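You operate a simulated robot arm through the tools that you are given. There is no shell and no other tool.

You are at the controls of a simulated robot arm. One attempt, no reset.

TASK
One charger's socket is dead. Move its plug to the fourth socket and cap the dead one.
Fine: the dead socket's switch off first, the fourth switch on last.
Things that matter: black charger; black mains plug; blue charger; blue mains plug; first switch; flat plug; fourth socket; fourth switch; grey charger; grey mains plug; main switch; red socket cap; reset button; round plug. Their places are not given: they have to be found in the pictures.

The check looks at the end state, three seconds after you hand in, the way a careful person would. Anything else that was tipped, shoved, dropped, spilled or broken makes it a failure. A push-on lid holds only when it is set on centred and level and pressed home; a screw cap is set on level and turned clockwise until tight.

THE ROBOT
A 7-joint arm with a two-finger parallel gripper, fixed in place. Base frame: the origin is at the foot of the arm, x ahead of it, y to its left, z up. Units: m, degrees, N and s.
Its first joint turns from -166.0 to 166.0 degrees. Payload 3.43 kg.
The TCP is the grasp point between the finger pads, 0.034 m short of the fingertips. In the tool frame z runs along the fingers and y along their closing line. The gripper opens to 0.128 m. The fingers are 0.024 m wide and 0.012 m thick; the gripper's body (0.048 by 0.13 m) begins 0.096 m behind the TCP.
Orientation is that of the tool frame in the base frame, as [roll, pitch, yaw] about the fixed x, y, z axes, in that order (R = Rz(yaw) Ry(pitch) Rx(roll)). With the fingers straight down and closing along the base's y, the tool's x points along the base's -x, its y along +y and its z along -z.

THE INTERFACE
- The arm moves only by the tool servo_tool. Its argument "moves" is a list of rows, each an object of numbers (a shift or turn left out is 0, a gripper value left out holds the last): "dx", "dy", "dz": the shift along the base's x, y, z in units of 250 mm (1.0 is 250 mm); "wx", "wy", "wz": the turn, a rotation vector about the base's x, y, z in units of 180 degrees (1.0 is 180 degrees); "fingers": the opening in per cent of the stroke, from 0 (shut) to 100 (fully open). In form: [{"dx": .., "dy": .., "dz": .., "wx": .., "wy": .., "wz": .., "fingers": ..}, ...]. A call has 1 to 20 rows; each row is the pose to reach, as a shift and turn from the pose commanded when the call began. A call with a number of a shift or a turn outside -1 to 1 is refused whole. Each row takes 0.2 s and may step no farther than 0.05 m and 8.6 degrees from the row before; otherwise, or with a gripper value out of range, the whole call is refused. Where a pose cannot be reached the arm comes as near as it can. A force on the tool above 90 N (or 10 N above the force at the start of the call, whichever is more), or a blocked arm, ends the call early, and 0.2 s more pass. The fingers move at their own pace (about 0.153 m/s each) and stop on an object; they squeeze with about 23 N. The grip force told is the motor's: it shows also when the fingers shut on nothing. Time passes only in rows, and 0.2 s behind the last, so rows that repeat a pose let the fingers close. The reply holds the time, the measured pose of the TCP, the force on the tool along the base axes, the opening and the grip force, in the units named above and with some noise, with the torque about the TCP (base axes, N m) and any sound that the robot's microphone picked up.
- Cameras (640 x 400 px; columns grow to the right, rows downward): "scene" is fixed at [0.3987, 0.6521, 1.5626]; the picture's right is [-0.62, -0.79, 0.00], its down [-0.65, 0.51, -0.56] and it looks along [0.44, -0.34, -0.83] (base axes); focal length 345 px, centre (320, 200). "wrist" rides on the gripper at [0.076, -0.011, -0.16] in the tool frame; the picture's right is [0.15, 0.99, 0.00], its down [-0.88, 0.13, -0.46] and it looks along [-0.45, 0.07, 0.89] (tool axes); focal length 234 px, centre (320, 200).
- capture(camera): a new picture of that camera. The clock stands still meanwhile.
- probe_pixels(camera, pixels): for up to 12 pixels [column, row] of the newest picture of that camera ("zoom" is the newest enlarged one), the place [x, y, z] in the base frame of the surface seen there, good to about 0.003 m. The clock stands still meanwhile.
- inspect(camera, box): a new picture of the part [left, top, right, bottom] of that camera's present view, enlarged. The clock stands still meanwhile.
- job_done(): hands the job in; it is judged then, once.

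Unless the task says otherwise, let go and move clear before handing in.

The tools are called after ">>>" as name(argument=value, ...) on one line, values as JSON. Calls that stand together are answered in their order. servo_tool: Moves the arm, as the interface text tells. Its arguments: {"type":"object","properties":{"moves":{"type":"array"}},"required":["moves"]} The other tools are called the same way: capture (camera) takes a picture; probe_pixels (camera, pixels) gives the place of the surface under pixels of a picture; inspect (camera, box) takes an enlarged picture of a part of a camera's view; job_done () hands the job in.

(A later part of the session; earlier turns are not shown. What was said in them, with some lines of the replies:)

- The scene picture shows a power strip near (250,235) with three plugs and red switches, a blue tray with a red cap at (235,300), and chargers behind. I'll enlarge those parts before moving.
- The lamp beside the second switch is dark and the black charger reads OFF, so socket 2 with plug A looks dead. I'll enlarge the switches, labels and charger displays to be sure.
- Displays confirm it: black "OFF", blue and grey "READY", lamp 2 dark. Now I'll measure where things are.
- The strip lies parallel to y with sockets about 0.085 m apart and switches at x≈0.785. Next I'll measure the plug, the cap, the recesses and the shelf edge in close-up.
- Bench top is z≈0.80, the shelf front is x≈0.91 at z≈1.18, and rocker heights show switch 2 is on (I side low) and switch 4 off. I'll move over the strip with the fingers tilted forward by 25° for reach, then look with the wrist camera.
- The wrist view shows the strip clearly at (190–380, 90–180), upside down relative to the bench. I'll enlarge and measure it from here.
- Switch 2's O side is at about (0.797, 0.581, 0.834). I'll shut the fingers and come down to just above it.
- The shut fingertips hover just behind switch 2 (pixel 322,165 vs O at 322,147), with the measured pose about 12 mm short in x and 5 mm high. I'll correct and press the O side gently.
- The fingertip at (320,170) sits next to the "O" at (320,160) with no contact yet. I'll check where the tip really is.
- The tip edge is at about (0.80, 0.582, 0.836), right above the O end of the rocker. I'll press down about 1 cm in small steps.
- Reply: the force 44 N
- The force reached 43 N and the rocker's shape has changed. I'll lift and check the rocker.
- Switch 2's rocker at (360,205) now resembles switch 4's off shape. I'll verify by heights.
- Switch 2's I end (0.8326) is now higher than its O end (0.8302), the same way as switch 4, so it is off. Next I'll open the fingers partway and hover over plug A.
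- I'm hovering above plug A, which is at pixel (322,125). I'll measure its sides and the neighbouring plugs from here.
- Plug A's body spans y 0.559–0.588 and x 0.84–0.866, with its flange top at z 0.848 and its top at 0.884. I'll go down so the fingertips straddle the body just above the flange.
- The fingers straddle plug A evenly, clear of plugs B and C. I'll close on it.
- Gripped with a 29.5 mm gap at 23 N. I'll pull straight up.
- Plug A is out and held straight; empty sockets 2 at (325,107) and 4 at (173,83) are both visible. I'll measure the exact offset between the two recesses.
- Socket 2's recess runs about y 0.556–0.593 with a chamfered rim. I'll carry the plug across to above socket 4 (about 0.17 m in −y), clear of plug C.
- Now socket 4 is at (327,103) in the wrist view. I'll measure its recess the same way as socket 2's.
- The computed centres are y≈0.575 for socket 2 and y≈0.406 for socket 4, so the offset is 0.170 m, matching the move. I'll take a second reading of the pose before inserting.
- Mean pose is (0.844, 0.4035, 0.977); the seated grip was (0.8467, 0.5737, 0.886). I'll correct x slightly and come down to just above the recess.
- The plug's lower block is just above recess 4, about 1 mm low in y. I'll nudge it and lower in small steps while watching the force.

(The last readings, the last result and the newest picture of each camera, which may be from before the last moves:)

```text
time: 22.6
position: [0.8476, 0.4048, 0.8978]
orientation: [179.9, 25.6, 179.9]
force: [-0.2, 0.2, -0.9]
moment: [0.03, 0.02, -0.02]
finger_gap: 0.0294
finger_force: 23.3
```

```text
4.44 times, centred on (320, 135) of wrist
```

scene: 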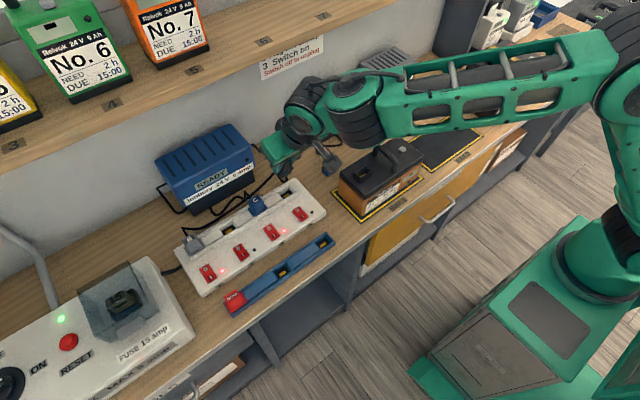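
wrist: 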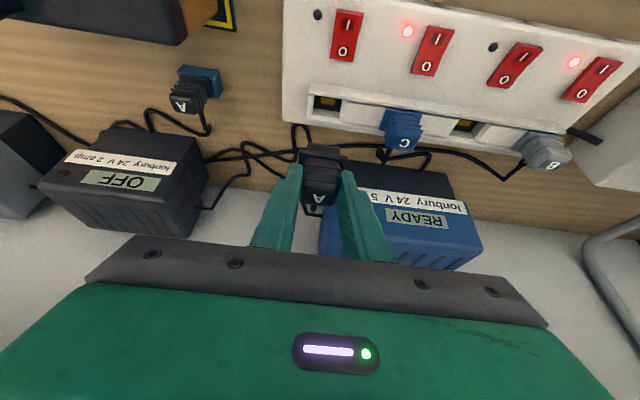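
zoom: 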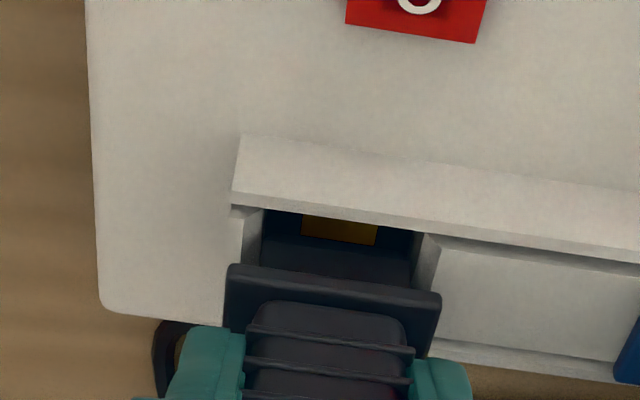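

No contact force at z 0.898 and the block is entering the recess centred. Continuing down to the seated height.

>>> servo_tool(moves=[{"dz": -0.01}, {"dz": -0.02}, {"dz": -0.03}, {"dz": -0.04}, {"dz": -0.048}, {"dz": -0.054}, {"dz": -0.054}])

>>> inspect(camera="wrist", box=[240, 90, 400, 190])

>>> inspect(camera="scene", box=[240, 160, 340, 240])

```text
time: 24.2
position: [0.8469, 0.4057, 0.8858]
orientation: [179.9, 25.7, 179.9]
force: [-7.8, -5.1, 13.9]
moment: [-0.17, 0.23, -0.01]
finger_gap: 0.0294
finger_force: 23.0
```

```text
4.00 times, centred on (320, 140) of wrist
```

zoom: 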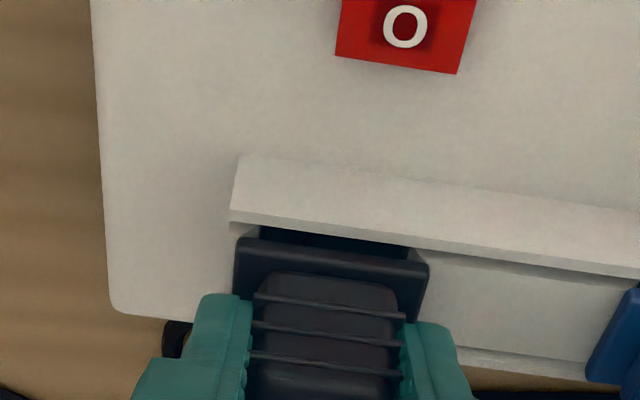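

```text
5.00 times, centred on (290, 200) of scene
```

zoom: 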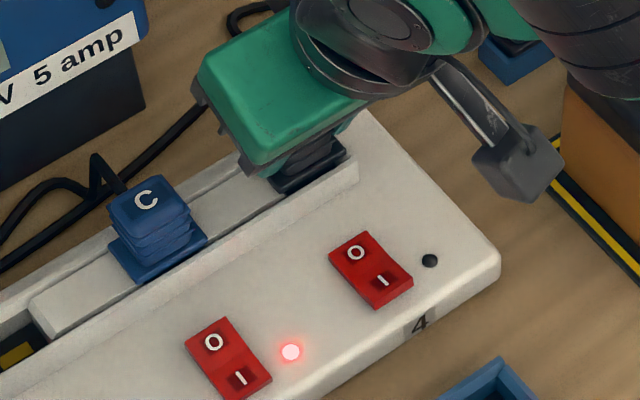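

Force is (−8, −5, +14) N at seated height, and a dark gap shows at the front rail (zoom 320,240), so the plug sits slightly too far in +x and +y. I'll ease it back 2 mm and 1 mm and read the force.

>>> servo_tool(moves=[{"dz": 0.004}, {"dx": -0.004, "dy": -0.002, "dz": 0.004}, {"dx": -0.008, "dy": -0.004, "dz": 0.004}, {"dx": -0.008, "dy": -0.004, "dz": 0.0}, {"dx": -0.008, "dy": -0.004, "dz": 0.0}])

>>> inspect(camera="wrist", box=[240, 90, 400, 190])

```text
time: 25.4
position: [0.845, 0.4035, 0.8853]
orientation: [179.8, 25.9, 179.9]
force: [1.9, 3.8, 16.8]
moment: [0.0, -0.16, 0.06]
finger_gap: 0.0291
finger_force: 22.8
```

```text
4.00 times, centred on (320, 140) of wrist
```

zoom: 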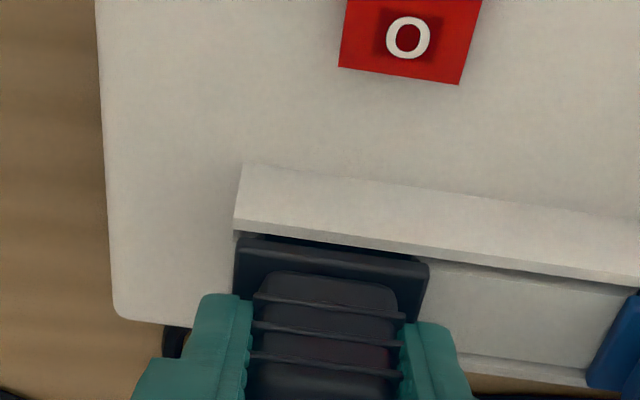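

The gap at the rail has closed and side forces are small (+2, +4 N). I'll centre y by half a millimetre and press down harder.

>>> servo_tool(moves=[{"dy": 0.002}, {"dy": 0.002, "dz": -0.006}, {"dy": 0.002, "dz": -0.012}, {"dy": 0.002, "dz": -0.018}, {"dy": 0.002, "dz": -0.018}])

>>> inspect(camera="wrist", box=[240, 90, 400, 190])

>>> probe_pixels(camera="zoom", pixels=[[245, 260], [420, 280], [260, 250], [330, 255], [400, 265], [320, 230], [500, 300], [240, 300]])

```text
time: 26.6
position: [0.8439, 0.4031, 0.8835]
orientation: [179.8, 25.9, 179.9]
force: [-4.4, -1.2, 40.3]
moment: [-0.63, -0.06, 0.01]
finger_gap: 0.0291
finger_force: 23.4
```

```text
4.00 times, centred on (320, 140) of wrist
```

zoom: 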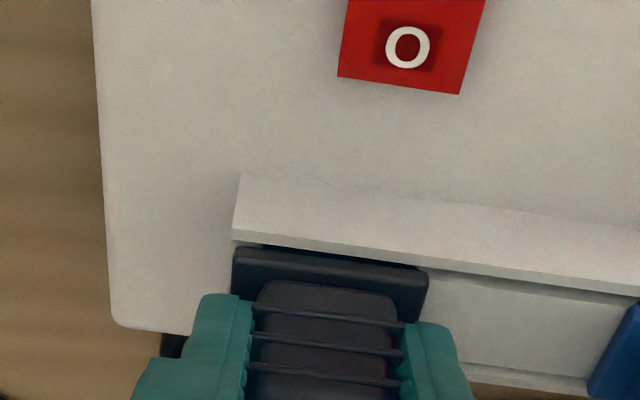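

```text
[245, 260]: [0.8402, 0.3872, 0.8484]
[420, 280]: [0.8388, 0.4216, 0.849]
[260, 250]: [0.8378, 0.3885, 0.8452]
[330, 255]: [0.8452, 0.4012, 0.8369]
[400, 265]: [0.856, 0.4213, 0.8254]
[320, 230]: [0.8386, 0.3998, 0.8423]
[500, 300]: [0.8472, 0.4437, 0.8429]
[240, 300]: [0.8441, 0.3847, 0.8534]
```

At 40 N the flange top reads z≈0.8485, the same as the seated plugs. I'll relax the press, open the fingers and lift clear to inspect the seating.

>>> servo_tool(moves=[{"dz": 0.012}, {"dz": 0.018}, {"dz": 0.018, "fingers": 30}, {"dz": 0.018, "fingers": 46}, {"dz": 0.018, "fingers": 46}, {"dz": 0.06, "fingers": 46}, {"dz": 0.14}, {"dz": 0.26}, {"dz": 0.36, "dx": -0.1}, {"dz": 0.36, "dx": -0.2}, {"dz": 0.36, "dx": -0.3}, {"dz": 0.36, "dx": -0.3}])

>>> inspect(camera="wrist", box=[240, 60, 480, 210])

>>> inspect(camera="scene", box=[210, 160, 330, 260])

```text
time: 29.2
position: [0.7697, 0.4034, 0.9701]
orientation: [179.9, 25.6, 179.9]
force: [0.5, 0.4, -0.7]
moment: [0.01, -0.01, -0.01]
finger_gap: 0.0588
finger_force: 0.1
```

```text
2.67 times, centred on (360, 135) of wrist
```

zoom: 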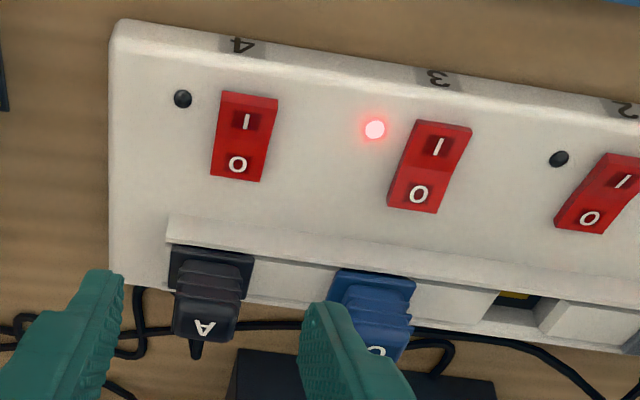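

```text
4.00 times, centred on (270, 210) of scene
```

zoom: 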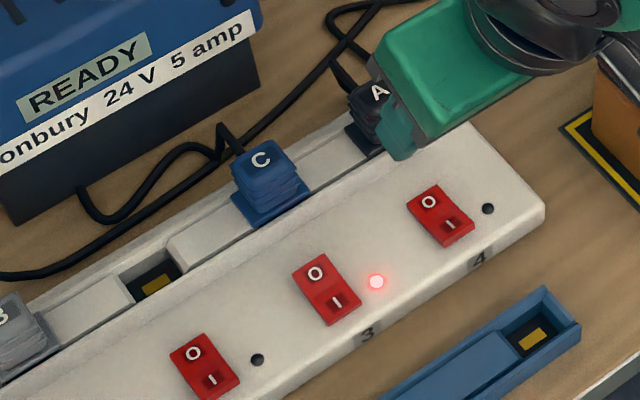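

Plug A is standing in socket 4 on its own. I'll move over to the red cap and check plug A from there when the view is clear.

>>> servo_tool(moves=[{"dx": -0.05, "dy": 0.14, "fingers": 48}, {"dx": -0.1, "dy": 0.28}, {"dx": -0.15, "dy": 0.42}, {"dx": -0.2, "dy": 0.56}, {"dx": -0.25, "dy": 0.7}, {"dx": -0.3, "dy": 0.84}, {"dx": -0.34, "dy": 0.98}, {"dx": -0.34, "dy": 0.98}, {"dx": -0.34, "dy": 0.98}])

>>> capture(camera="wrist")

>>> inspect(camera="scene", box=[210, 160, 330, 260])

>>> probe_pixels(camera="zoom", pixels=[[258, 160], [377, 92], [270, 205], [285, 205], [385, 135], [345, 150], [235, 200], [395, 110], [275, 180]])

```text
time: 31.2
position: [0.6858, 0.648, 0.9717]
orientation: [180.0, 25.6, 179.9]
force: [-0.7, 0.1, -0.2]
moment: [-0.02, 0.01, -0.03]
finger_gap: 0.0612
finger_force: 0.1
```

```text
taken
```

wrist: 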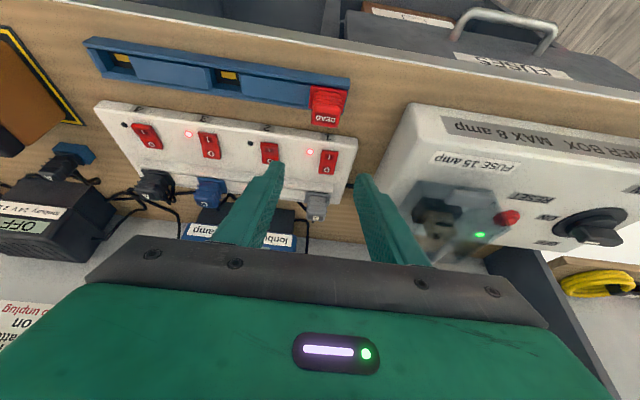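

```text
4.00 times, centred on (270, 210) of scene
```

zoom: 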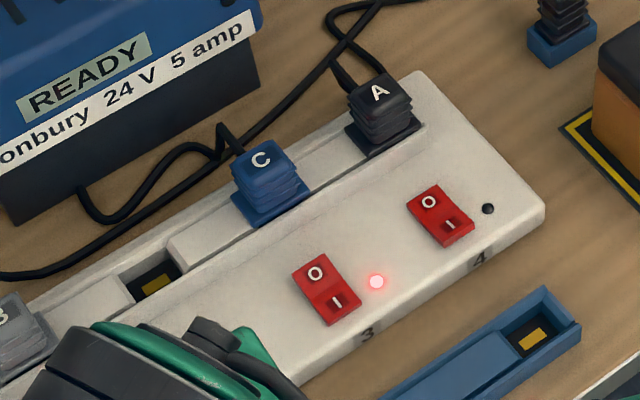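

```text
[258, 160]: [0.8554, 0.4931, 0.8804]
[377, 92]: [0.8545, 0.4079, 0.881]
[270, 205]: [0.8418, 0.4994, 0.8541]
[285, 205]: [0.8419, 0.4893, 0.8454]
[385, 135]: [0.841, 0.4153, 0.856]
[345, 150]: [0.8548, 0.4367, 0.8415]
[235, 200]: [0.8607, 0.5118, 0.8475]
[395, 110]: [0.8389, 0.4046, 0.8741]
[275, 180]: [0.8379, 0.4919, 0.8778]
```

Plug A's top (0.881) matches plug C's (0.880), so it is seated flush. Now I'll measure the red cap at (327,105) in the wrist view.

>>> inspect(camera="wrist", box=[280, 70, 380, 140])

>>> probe_pixels(camera="wrist", pixels=[[312, 88], [346, 90], [325, 120], [316, 118], [335, 120], [327, 98], [315, 108], [340, 112], [325, 112], [326, 125]])

```text
5.71 times, centred on (330, 105) of wrist
```

zoom: 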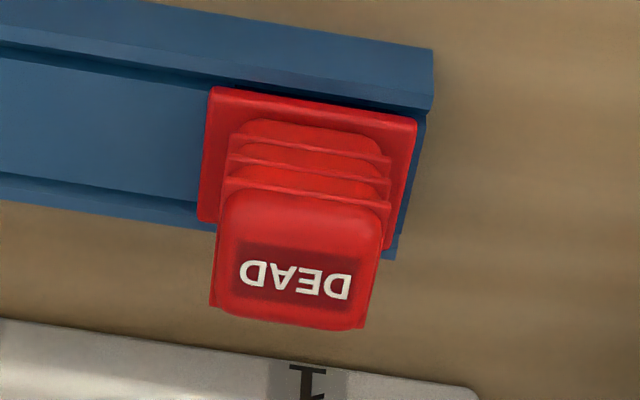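

```text
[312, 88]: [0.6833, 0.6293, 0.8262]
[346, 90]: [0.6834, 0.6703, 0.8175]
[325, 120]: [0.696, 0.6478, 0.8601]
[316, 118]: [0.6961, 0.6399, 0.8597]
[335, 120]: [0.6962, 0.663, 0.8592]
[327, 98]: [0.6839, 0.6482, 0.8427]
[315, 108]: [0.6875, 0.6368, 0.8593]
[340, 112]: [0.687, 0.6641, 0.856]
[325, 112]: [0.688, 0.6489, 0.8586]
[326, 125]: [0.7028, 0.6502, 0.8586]
```

The cap's top is centred near (0.696, 0.649, 0.859), the same shape as the plug. I'll lower the open fingers around it with the same relative offset used on the plug.

>>> servo_tool(moves=[{"dx": 0.011, "dy": 0.004, "dz": -0.1}, {"dx": 0.011, "dy": 0.004, "dz": -0.2}, {"dx": 0.011, "dy": 0.004, "dz": -0.27}, {"dx": 0.011, "dy": 0.004, "dz": -0.32}, {"dx": 0.011, "dy": 0.004, "dz": -0.34}, {"dx": 0.011, "dy": 0.004, "dz": -0.34}])

>>> inspect(camera="wrist", box=[220, 80, 420, 210])

>>> probe_pixels(camera="zoom", pixels=[[320, 310], [330, 260], [275, 250], [385, 262], [330, 200], [260, 180], [400, 190]])

```text
time: 32.6
position: [0.6878, 0.6501, 0.8864]
orientation: [179.9, 25.6, 180.0]
force: [0.1, -0.3, -0.8]
moment: [-0.02, 0.04, 0.01]
finger_gap: 0.0612
finger_force: 0.0
```

```text
3.08 times, centred on (320, 145) of wrist
```

zoom: 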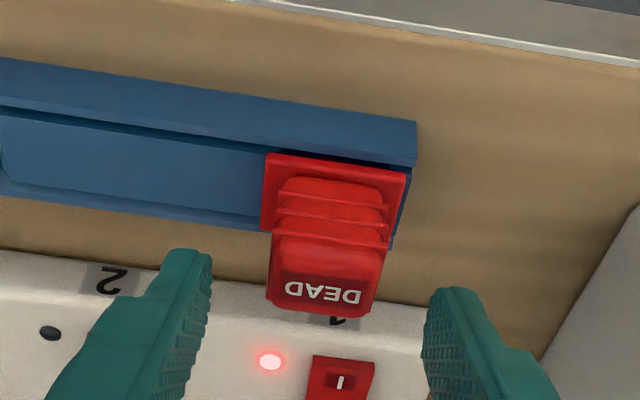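

```text
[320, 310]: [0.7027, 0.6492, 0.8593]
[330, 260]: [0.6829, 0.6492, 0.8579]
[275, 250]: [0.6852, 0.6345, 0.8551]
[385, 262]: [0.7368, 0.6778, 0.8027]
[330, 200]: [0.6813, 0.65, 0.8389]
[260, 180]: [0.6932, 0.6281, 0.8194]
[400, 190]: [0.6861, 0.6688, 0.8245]
```

Fingers are aligned on both sides of the cap. I'll go down the last 2.4 cm and close.

>>> servo_tool(moves=[{"dz": -0.04}, {"dz": -0.07}, {"dz": -0.09}, {"dz": -0.098}, {"dz": -0.098}, {"dz": -0.098, "fingers": 35}, {"dz": -0.098, "fingers": 25}, {"dz": -0.098, "fingers": 10}, {"dz": -0.098, "fingers": 0}, {"dz": -0.098, "fingers": 0}])

>>> servo_tool(moves=[{"dz": 0}])

>>> servo_tool(moves=[{"dz": 0}])

>>> inspect(camera="wrist", box=[220, 90, 420, 220])

```text
time: 34.8
position: [0.6877, 0.6502, 0.862]
orientation: [179.9, 25.5, 179.8]
force: [-0.1, -0.3, 0.3]
moment: [0.01, -0.02, 0.04]
finger_gap: 0.0291
finger_force: 23.0
```

```text
time: 35.2
position: [0.6881, 0.6503, 0.861]
orientation: [179.9, 25.7, 179.9]
force: [0.4, -0.4, 0.6]
moment: [0.02, -0.01, 0.03]
finger_gap: 0.0289
finger_force: 22.3
```

```text
time: 35.6
position: [0.6877, 0.6495, 0.8625]
orientation: [180.0, 25.7, 179.9]
force: [-1.0, 0.7, 0.3]
moment: [-0.04, 0.03, -0.02]
finger_gap: 0.029
finger_force: 22.5
```

```text
3.08 times, centred on (320, 155) of wrist
```

zoom: 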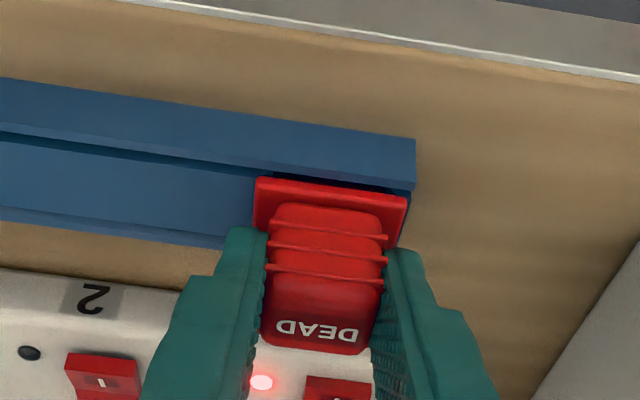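

The cap is gripped in the same relative pose as plug A was (flange edges at the same pixels). I'll lift it and carry it over socket 2.

>>> servo_tool(moves=[{"dz": 0.015}, {"dz": 0.03}, {"dz": 0.06}, {"dz": 0.12}, {"dz": 0.2}, {"dz": 0.3}, {"dz": 0.4}, {"dz": 0.45}, {"dz": 0.45}])

>>> servo_tool(moves=[{"dx": 0.1, "dy": -0.05}, {"dx": 0.2, "dy": -0.1}, {"dx": 0.3, "dy": -0.15}, {"dx": 0.4, "dy": -0.2}, {"dx": 0.5, "dy": -0.25}, {"dx": 0.6, "dy": -0.3}, {"dx": 0.636, "dy": -0.305}, {"dx": 0.636, "dy": -0.305}, {"dx": 0.636, "dy": -0.305}])

>>> servo_tool(moves=[{"dz": 0}])

>>> capture(camera="wrist")

>>> capture(camera="scene")

```text
time: 37.6
position: [0.6888, 0.6508, 0.9725]
orientation: [-180.0, 25.7, -180.0]
force: [-0.6, 0.6, -0.9]
moment: [-0.01, 0.02, -0.04]
finger_gap: 0.0289
finger_force: 22.9
```

```text
time: 39.6
position: [0.8471, 0.5743, 0.9748]
orientation: [180.0, 25.6, 179.9]
force: [0.2, 0.0, 0.0]
moment: [-0.01, 0.0, -0.02]
finger_gap: 0.0291
finger_force: 23.4
```

```text
time: 40.0
position: [0.8481, 0.5742, 0.9745]
orientation: [-180.0, 25.6, 179.8]
force: [-0.6, 0.1, -0.9]
moment: [-0.03, -0.05, -0.02]
finger_gap: 0.029
finger_force: 23.2
```

```text
taken
```

wrist: 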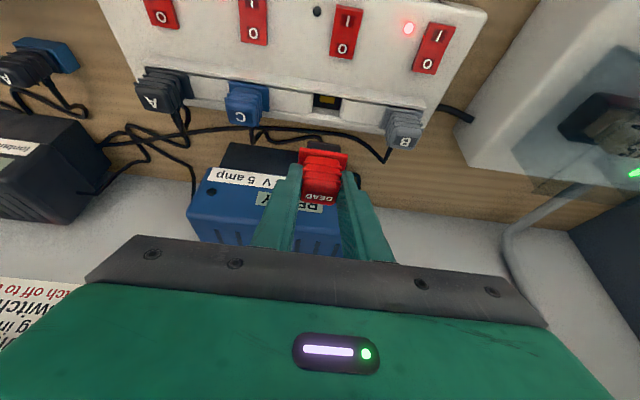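

```text
taken
```

scene: 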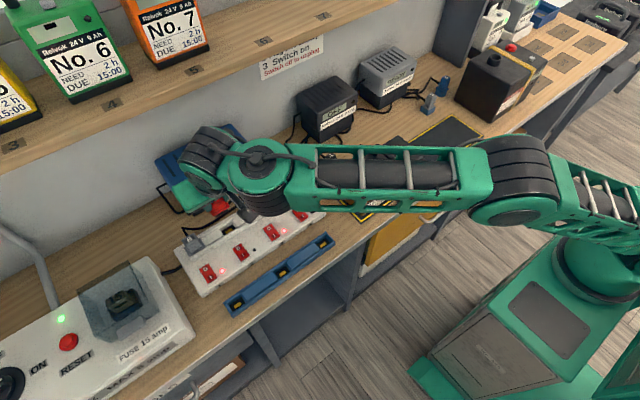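

The cap is above socket 2 at (0.8476, 0.5743, 0.9747). I'll apply small corrections and descend to just above the recess.

>>> servo_tool(moves=[{"dx": -0.008, "dy": -0.0025, "dz": -0.06}, {"dx": -0.008, "dy": -0.0025, "dz": -0.12}, {"dx": -0.008, "dy": -0.0025, "dz": -0.18}, {"dx": -0.008, "dy": -0.0025, "dz": -0.22}, {"dx": -0.008, "dy": -0.0025, "dz": -0.25}, {"dx": -0.008, "dy": -0.0025, "dz": -0.25}])

>>> servo_tool(moves=[{"dz": 0}])

>>> servo_tool(moves=[{"dz": 0}])

>>> inspect(camera="wrist", box=[260, 90, 380, 180])

```text
time: 41.4
position: [0.845, 0.5743, 0.9113]
orientation: [-180.0, 25.6, 179.9]
force: [0.7, -0.4, -0.6]
moment: [0.02, 0.0, 0.0]
finger_gap: 0.0289
finger_force: 23.1
```

```text
time: 41.8
position: [0.8452, 0.5735, 0.9117]
orientation: [180.0, 25.7, 179.9]
force: [0.6, 0.6, 0.4]
moment: [-0.03, 0.01, 0.01]
finger_gap: 0.029
finger_force: 22.7
```

```text
time: 42.2
position: [0.8453, 0.5736, 0.9112]
orientation: [-180.0, 25.6, -180.0]
force: [0.6, 0.9, -0.9]
moment: [0.01, 0.0, 0.0]
finger_gap: 0.0293
finger_force: 23.6
```

```text
4.44 times, centred on (320, 135) of wrist
```

zoom: 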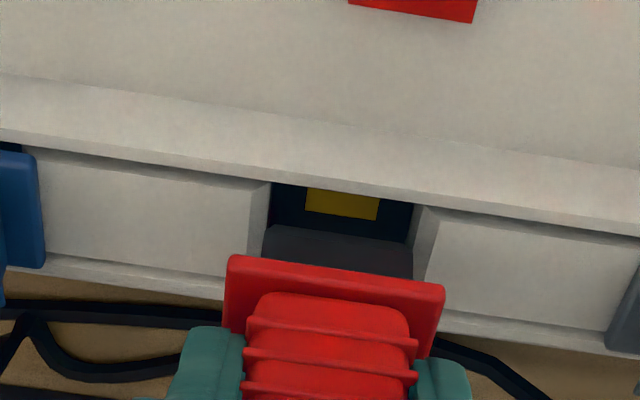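

The cap's block lines up with recess 2. I'll lower it in small steps and watch the force.

>>> servo_tool(moves=[{"dx": 0.003, "dz": -0.012}, {"dx": 0.003, "dz": -0.024}, {"dx": 0.003, "dz": -0.036}, {"dx": 0.003, "dz": -0.048}, {"dx": 0.003, "dz": -0.06}, {"dx": 0.003, "dz": -0.072}, {"dx": 0.003, "dz": -0.082}, {"dx": 0.003, "dz": -0.082}])

>>> servo_tool(moves=[{"dz": -0.01}, {"dz": -0.018}, {"dz": -0.024}, {"dz": -0.024}])

>>> inspect(camera="wrist", box=[240, 90, 400, 190])

```text
time: 44.0
position: [0.846, 0.574, 0.8898]
orientation: [179.9, 25.6, 179.9]
force: [5.5, -0.9, 1.1]
moment: [-0.03, -0.26, 0.08]
finger_gap: 0.0291
finger_force: 23.3
```

```text
time: 45.0
position: [0.8466, 0.5733, 0.8859]
orientation: [179.9, 25.8, 179.8]
force: [11.4, 2.8, 10.7]
moment: [0.0, -0.46, 0.01]
finger_gap: 0.029
finger_force: 23.5
```

```text
4.00 times, centred on (320, 140) of wrist
```

zoom: 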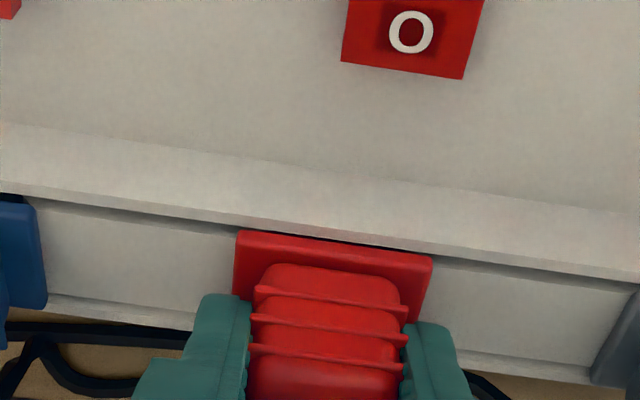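

The cap is at seated height with +11 N in x, so it wants to be about 2 mm further in +x. I'll correct and then press it home.

>>> servo_tool(moves=[{"dx": 0.004, "dy": 0.001}, {"dx": 0.008, "dy": 0.002}, {"dx": 0.008, "dy": 0.002}, {"dx": 0.008, "dy": 0.002}])

>>> servo_tool(moves=[{"dz": -0.006}, {"dz": -0.012}, {"dz": -0.02}, {"dz": -0.026}, {"dz": -0.026}])

>>> inspect(camera="wrist", box=[240, 90, 400, 190])

>>> probe_pixels(camera="zoom", pixels=[[250, 255], [420, 280], [330, 265], [200, 240], [20, 240], [500, 300]])

```text
time: 46.0
position: [0.8471, 0.5746, 0.8854]
orientation: [179.9, 25.6, 179.9]
force: [-4.7, -6.1, 18.9]
moment: [-0.37, 0.15, -0.11]
finger_gap: 0.029
finger_force: 23.2
```

```text
time: 47.2
position: [0.848, 0.5737, 0.8837]
orientation: [179.6, 26.0, 179.9]
force: [-7.0, -6.8, 46.1]
moment: [-0.89, -0.16, -0.25]
finger_gap: 0.0292
finger_force: 23.3
```

```text
4.00 times, centred on (320, 140) of wrist
```

zoom: 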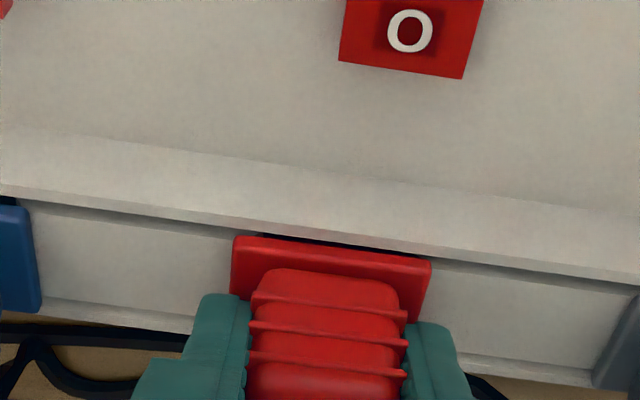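

```text
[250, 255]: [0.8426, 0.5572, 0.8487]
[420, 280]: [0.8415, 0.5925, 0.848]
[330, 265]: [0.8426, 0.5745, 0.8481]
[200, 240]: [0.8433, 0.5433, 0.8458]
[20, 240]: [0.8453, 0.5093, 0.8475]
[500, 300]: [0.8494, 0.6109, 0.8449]
```

The cap's flange is level at z 0.848 on both sides after 46 N of press. I'll relax, open and lift straight up.

>>> servo_tool(moves=[{"dz": 0.012, "dx": -0.002, "dy": -0.003}, {"dz": 0.022, "dx": -0.002, "dy": -0.003}, {"dz": 0.022, "dx": -0.002, "dy": -0.003, "fingers": 30}, {"dz": 0.022, "dx": -0.002, "dy": -0.003, "fingers": 46}, {"dz": 0.022, "dx": -0.002, "dy": -0.003, "fingers": 46}, {"dz": 0.06, "fingers": 46}, {"dz": 0.14}, {"dz": 0.26}, {"dz": 0.36, "dx": -0.1}, {"dz": 0.36, "dx": -0.2}, {"dz": 0.36, "dx": -0.35}, {"dz": 0.36, "dx": -0.5}, {"dz": 0.36, "dx": -0.5}])

>>> inspect(camera="wrist", box=[140, 60, 460, 230])

>>> inspect(camera="scene", box=[170, 160, 330, 300])

```text
time: 50.0
position: [0.7236, 0.5737, 0.9664]
orientation: [179.9, 25.6, 179.8]
force: [0.5, -0.8, -0.5]
moment: [-0.01, -0.01, -0.03]
finger_gap: 0.0588
finger_force: 0.1
```

```text
2.00 times, centred on (300, 145) of wrist
```

zoom: 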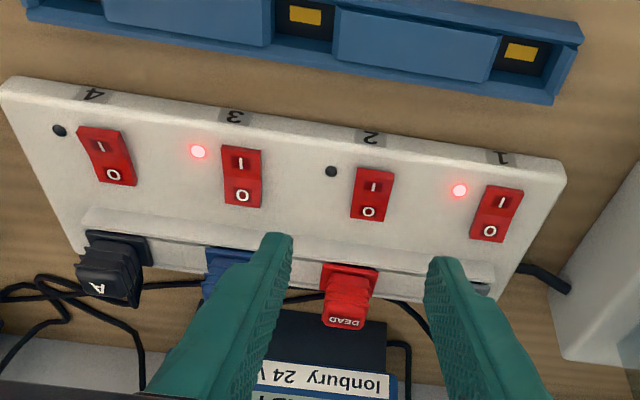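

```text
2.86 times, centred on (250, 230) of scene
```

zoom: 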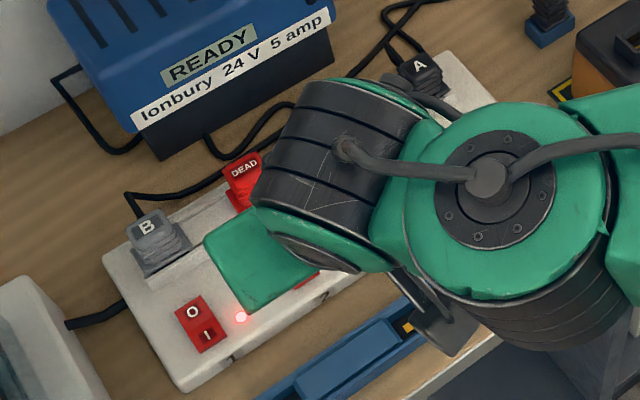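

The cap stands in socket 2 and plug A in socket 4. I'll shut the fingers and go above the I side of switch 4.

>>> servo_tool(moves=[{"fingers": 0}, {"dy": -0.13, "dx": 0.03}, {"dy": -0.26, "dx": 0.06}, {"dy": -0.39, "dx": 0.1}, {"dy": -0.52, "dx": 0.14}, {"dy": -0.65, "dx": 0.17}, {"dy": -0.65, "dx": 0.17, "dz": -0.1}, {"dy": -0.65, "dx": 0.17, "dz": -0.2}, {"dy": -0.65, "dx": 0.17, "dz": -0.28}, {"dy": -0.65, "dx": 0.17, "dz": -0.34}, {"dy": -0.65, "dx": 0.17, "dz": -0.34}])

>>> servo_tool(moves=[{"dz": 0}])

>>> capture(camera="wrist")

>>> inspect(camera="wrist", box=[260, 100, 380, 200])

>>> inspect(camera="scene", box=[190, 160, 330, 280])

```text
time: 52.4
position: [0.7645, 0.4107, 0.8825]
orientation: [179.9, 25.6, 179.9]
force: [0.6, -0.9, 0.1]
moment: [0.02, -0.04, 0.0]
finger_gap: 0.0
finger_force: 23.1
```

```text
time: 52.8
position: [0.7628, 0.411, 0.8831]
orientation: [179.9, 25.6, 179.9]
force: [-0.2, 0.2, 0.6]
moment: [0.0, 0.02, 0.0]
finger_gap: 0.0
finger_force: 22.4
```

```text
taken
```

wrist: 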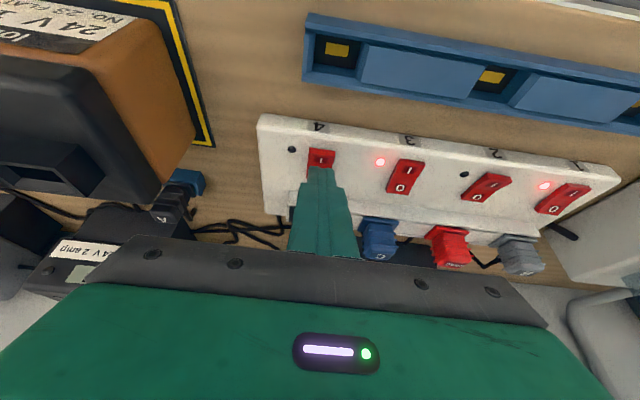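

```text
4.00 times, centred on (320, 150) of wrist
```

zoom: 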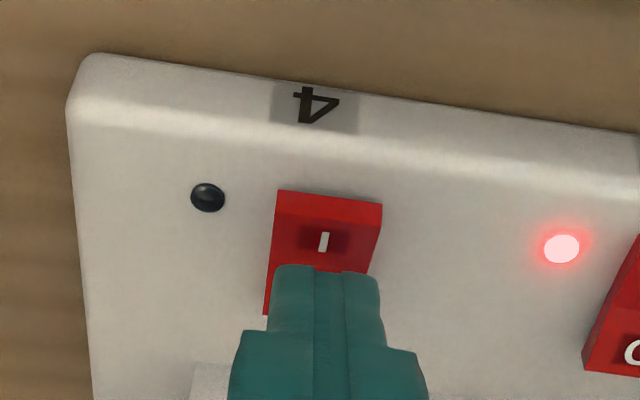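

```text
3.33 times, centred on (260, 220) of scene
```

zoom: 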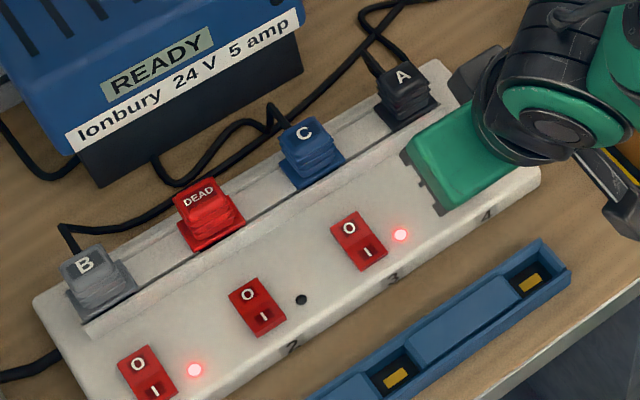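

The tip is just over the "I" of switch 4 and centred on it. Before pressing, I'll check that the cap and plug A sit level, using the clear scene view.

>>> probe_pixels(camera="zoom", pixels=[[200, 195], [302, 133], [403, 77], [85, 265], [212, 240], [235, 222], [318, 185], [340, 160], [410, 118], [430, 105], [95, 312], [128, 290]])

>>> inspect(camera="scene", box=[220, 175, 310, 245])

```text
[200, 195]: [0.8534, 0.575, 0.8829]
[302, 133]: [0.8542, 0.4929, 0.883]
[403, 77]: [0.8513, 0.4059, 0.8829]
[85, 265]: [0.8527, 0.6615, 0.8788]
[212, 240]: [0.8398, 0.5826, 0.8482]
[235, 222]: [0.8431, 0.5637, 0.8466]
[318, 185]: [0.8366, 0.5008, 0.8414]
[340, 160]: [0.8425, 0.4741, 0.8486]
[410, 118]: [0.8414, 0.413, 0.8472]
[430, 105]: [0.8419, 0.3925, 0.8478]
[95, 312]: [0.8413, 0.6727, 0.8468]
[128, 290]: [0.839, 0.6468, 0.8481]
```

```text
5.71 times, centred on (265, 210) of scene
```

zoom: 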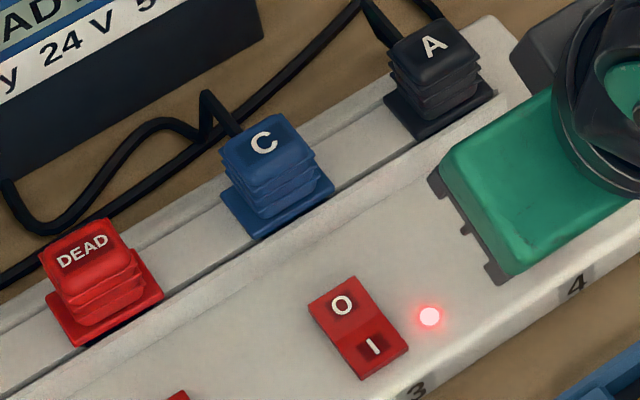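

All three tops read z≈0.883 and the flanges z≈0.848, so the cap and plug A are both fully seated and level. Now I'll press the I side of switch 4.

>>> servo_tool(moves=[{"dx": 0.006, "dz": -0.02}, {"dx": 0.006, "dz": -0.035}, {"dx": 0.006, "dz": -0.045}, {"dx": 0.006, "dz": -0.053}, {"dx": 0.006, "dz": -0.061}, {"dx": 0.006, "dz": -0.069}, {"dx": 0.006, "dz": -0.077}, {"dx": 0.006, "dz": -0.085}, {"dx": 0.006, "dz": -0.085}])

>>> inspect(camera="wrist", box=[260, 100, 380, 200])

```text
time: 54.8
position: [0.7651, 0.4109, 0.8654]
orientation: [179.7, 25.9, 179.8]
force: [-17.5, -9.8, 48.6]
moment: [-0.35, 0.45, 0.17]
finger_gap: 0.0
finger_force: 22.4
```

```text
4.00 times, centred on (320, 150) of wrist
```

zoom: 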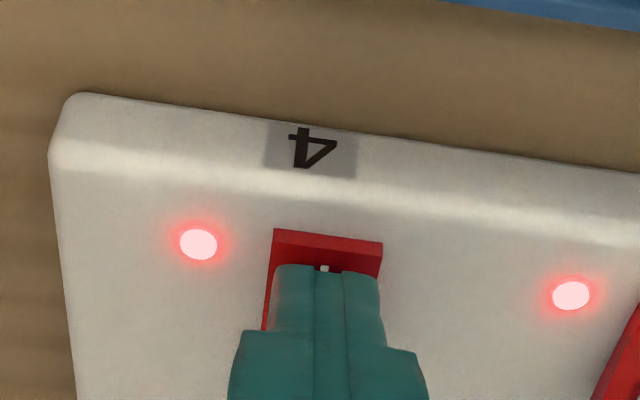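

Lamp 4 at (198,243) is lit. I'll lift off, move well clear toward the base, and check everything.

>>> servo_tool(moves=[{"dz": 0.06}, {"dz": 0.15}, {"dz": 0.3}, {"dz": 0.45, "dx": -0.05}, {"dz": 0.6, "dx": -0.15}, {"dz": 0.7, "dx": -0.3}, {"dz": 0.8, "dx": -0.45}, {"dz": 0.85, "dx": -0.6}, {"dz": 0.85, "dx": -0.75}, {"dz": 0.85, "dx": -0.9}, {"dz": 0.85, "dx": -1.0}, {"dz": 0.85, "dx": -1.0}])

>>> capture(camera="scene")

>>> inspect(camera="scene", box=[170, 160, 340, 300])

>>> inspect(camera="scene", box=[290, 30, 510, 230])

>>> inspect(camera="scene", box=[0, 220, 210, 400])

```text
time: 57.4
position: [0.5133, 0.4106, 1.0731]
orientation: [179.8, 25.6, 179.9]
force: [-0.1, 0.1, 0.1]
moment: [0.02, -0.03, 0.02]
finger_gap: 0.0002
finger_force: 23.2
```

```text
taken
```

scene: 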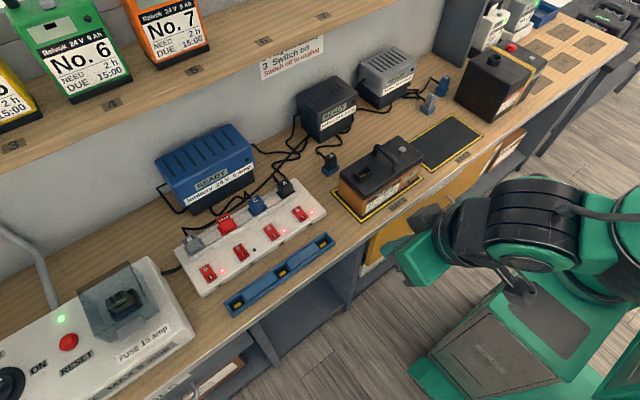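

```text
2.86 times, centred on (255, 230) of scene
```

zoom: 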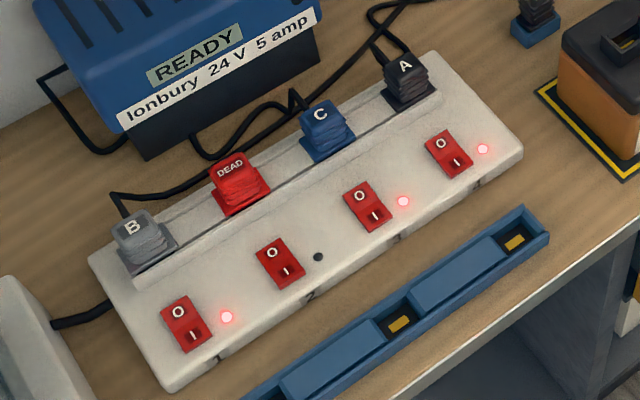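

```text
2.00 times, centred on (400, 130) of scene
```

zoom: 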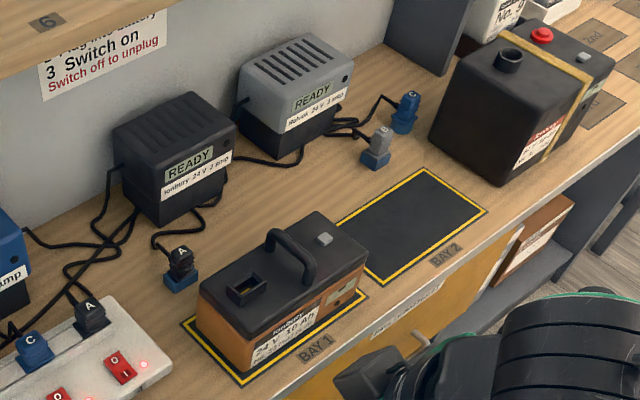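

```text
2.22 times, centred on (105, 310) of scene
```

zoom: 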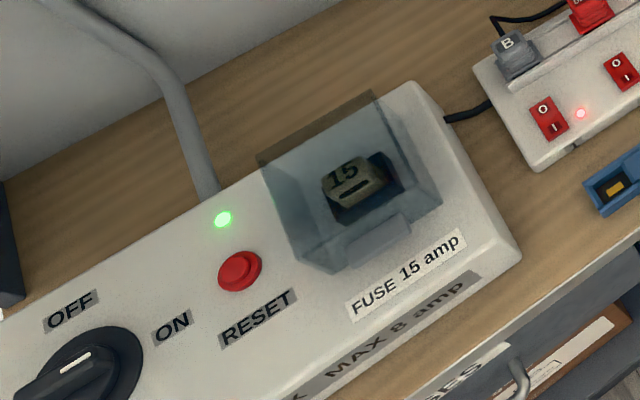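

The black charger now reads READY and lamps 1, 3 and 4 are lit. Switch 2 is off with the DEAD cap seated in its socket, the fuse box light is still green, and nothing else has moved. The arm is clear, so I'm handing in.

>>> job_done()

```text
The job is handed in.
```

The last pictures show the job finished: the black charger reads READY, and lamps 1, 3 and 4 are lit. I've handed it in; no result from the check has come back.

- **Dead socket:** It was socket 2, which fed the black charger. Its lamp was dark and the charger read OFF although the switch was on.
- **Order:** I turned switch 2 off first, moved the black mains plug to socket 4, capped socket 2 with the red cap, and turned switch 4 on last.
- **Seating:** The moved plug and the cap sit level, at the same height as the blue plug I left alone.
- **Everything else:** In the pictures nothing else has moved, the fuse box light is still green, and the arm is clear of the bench.
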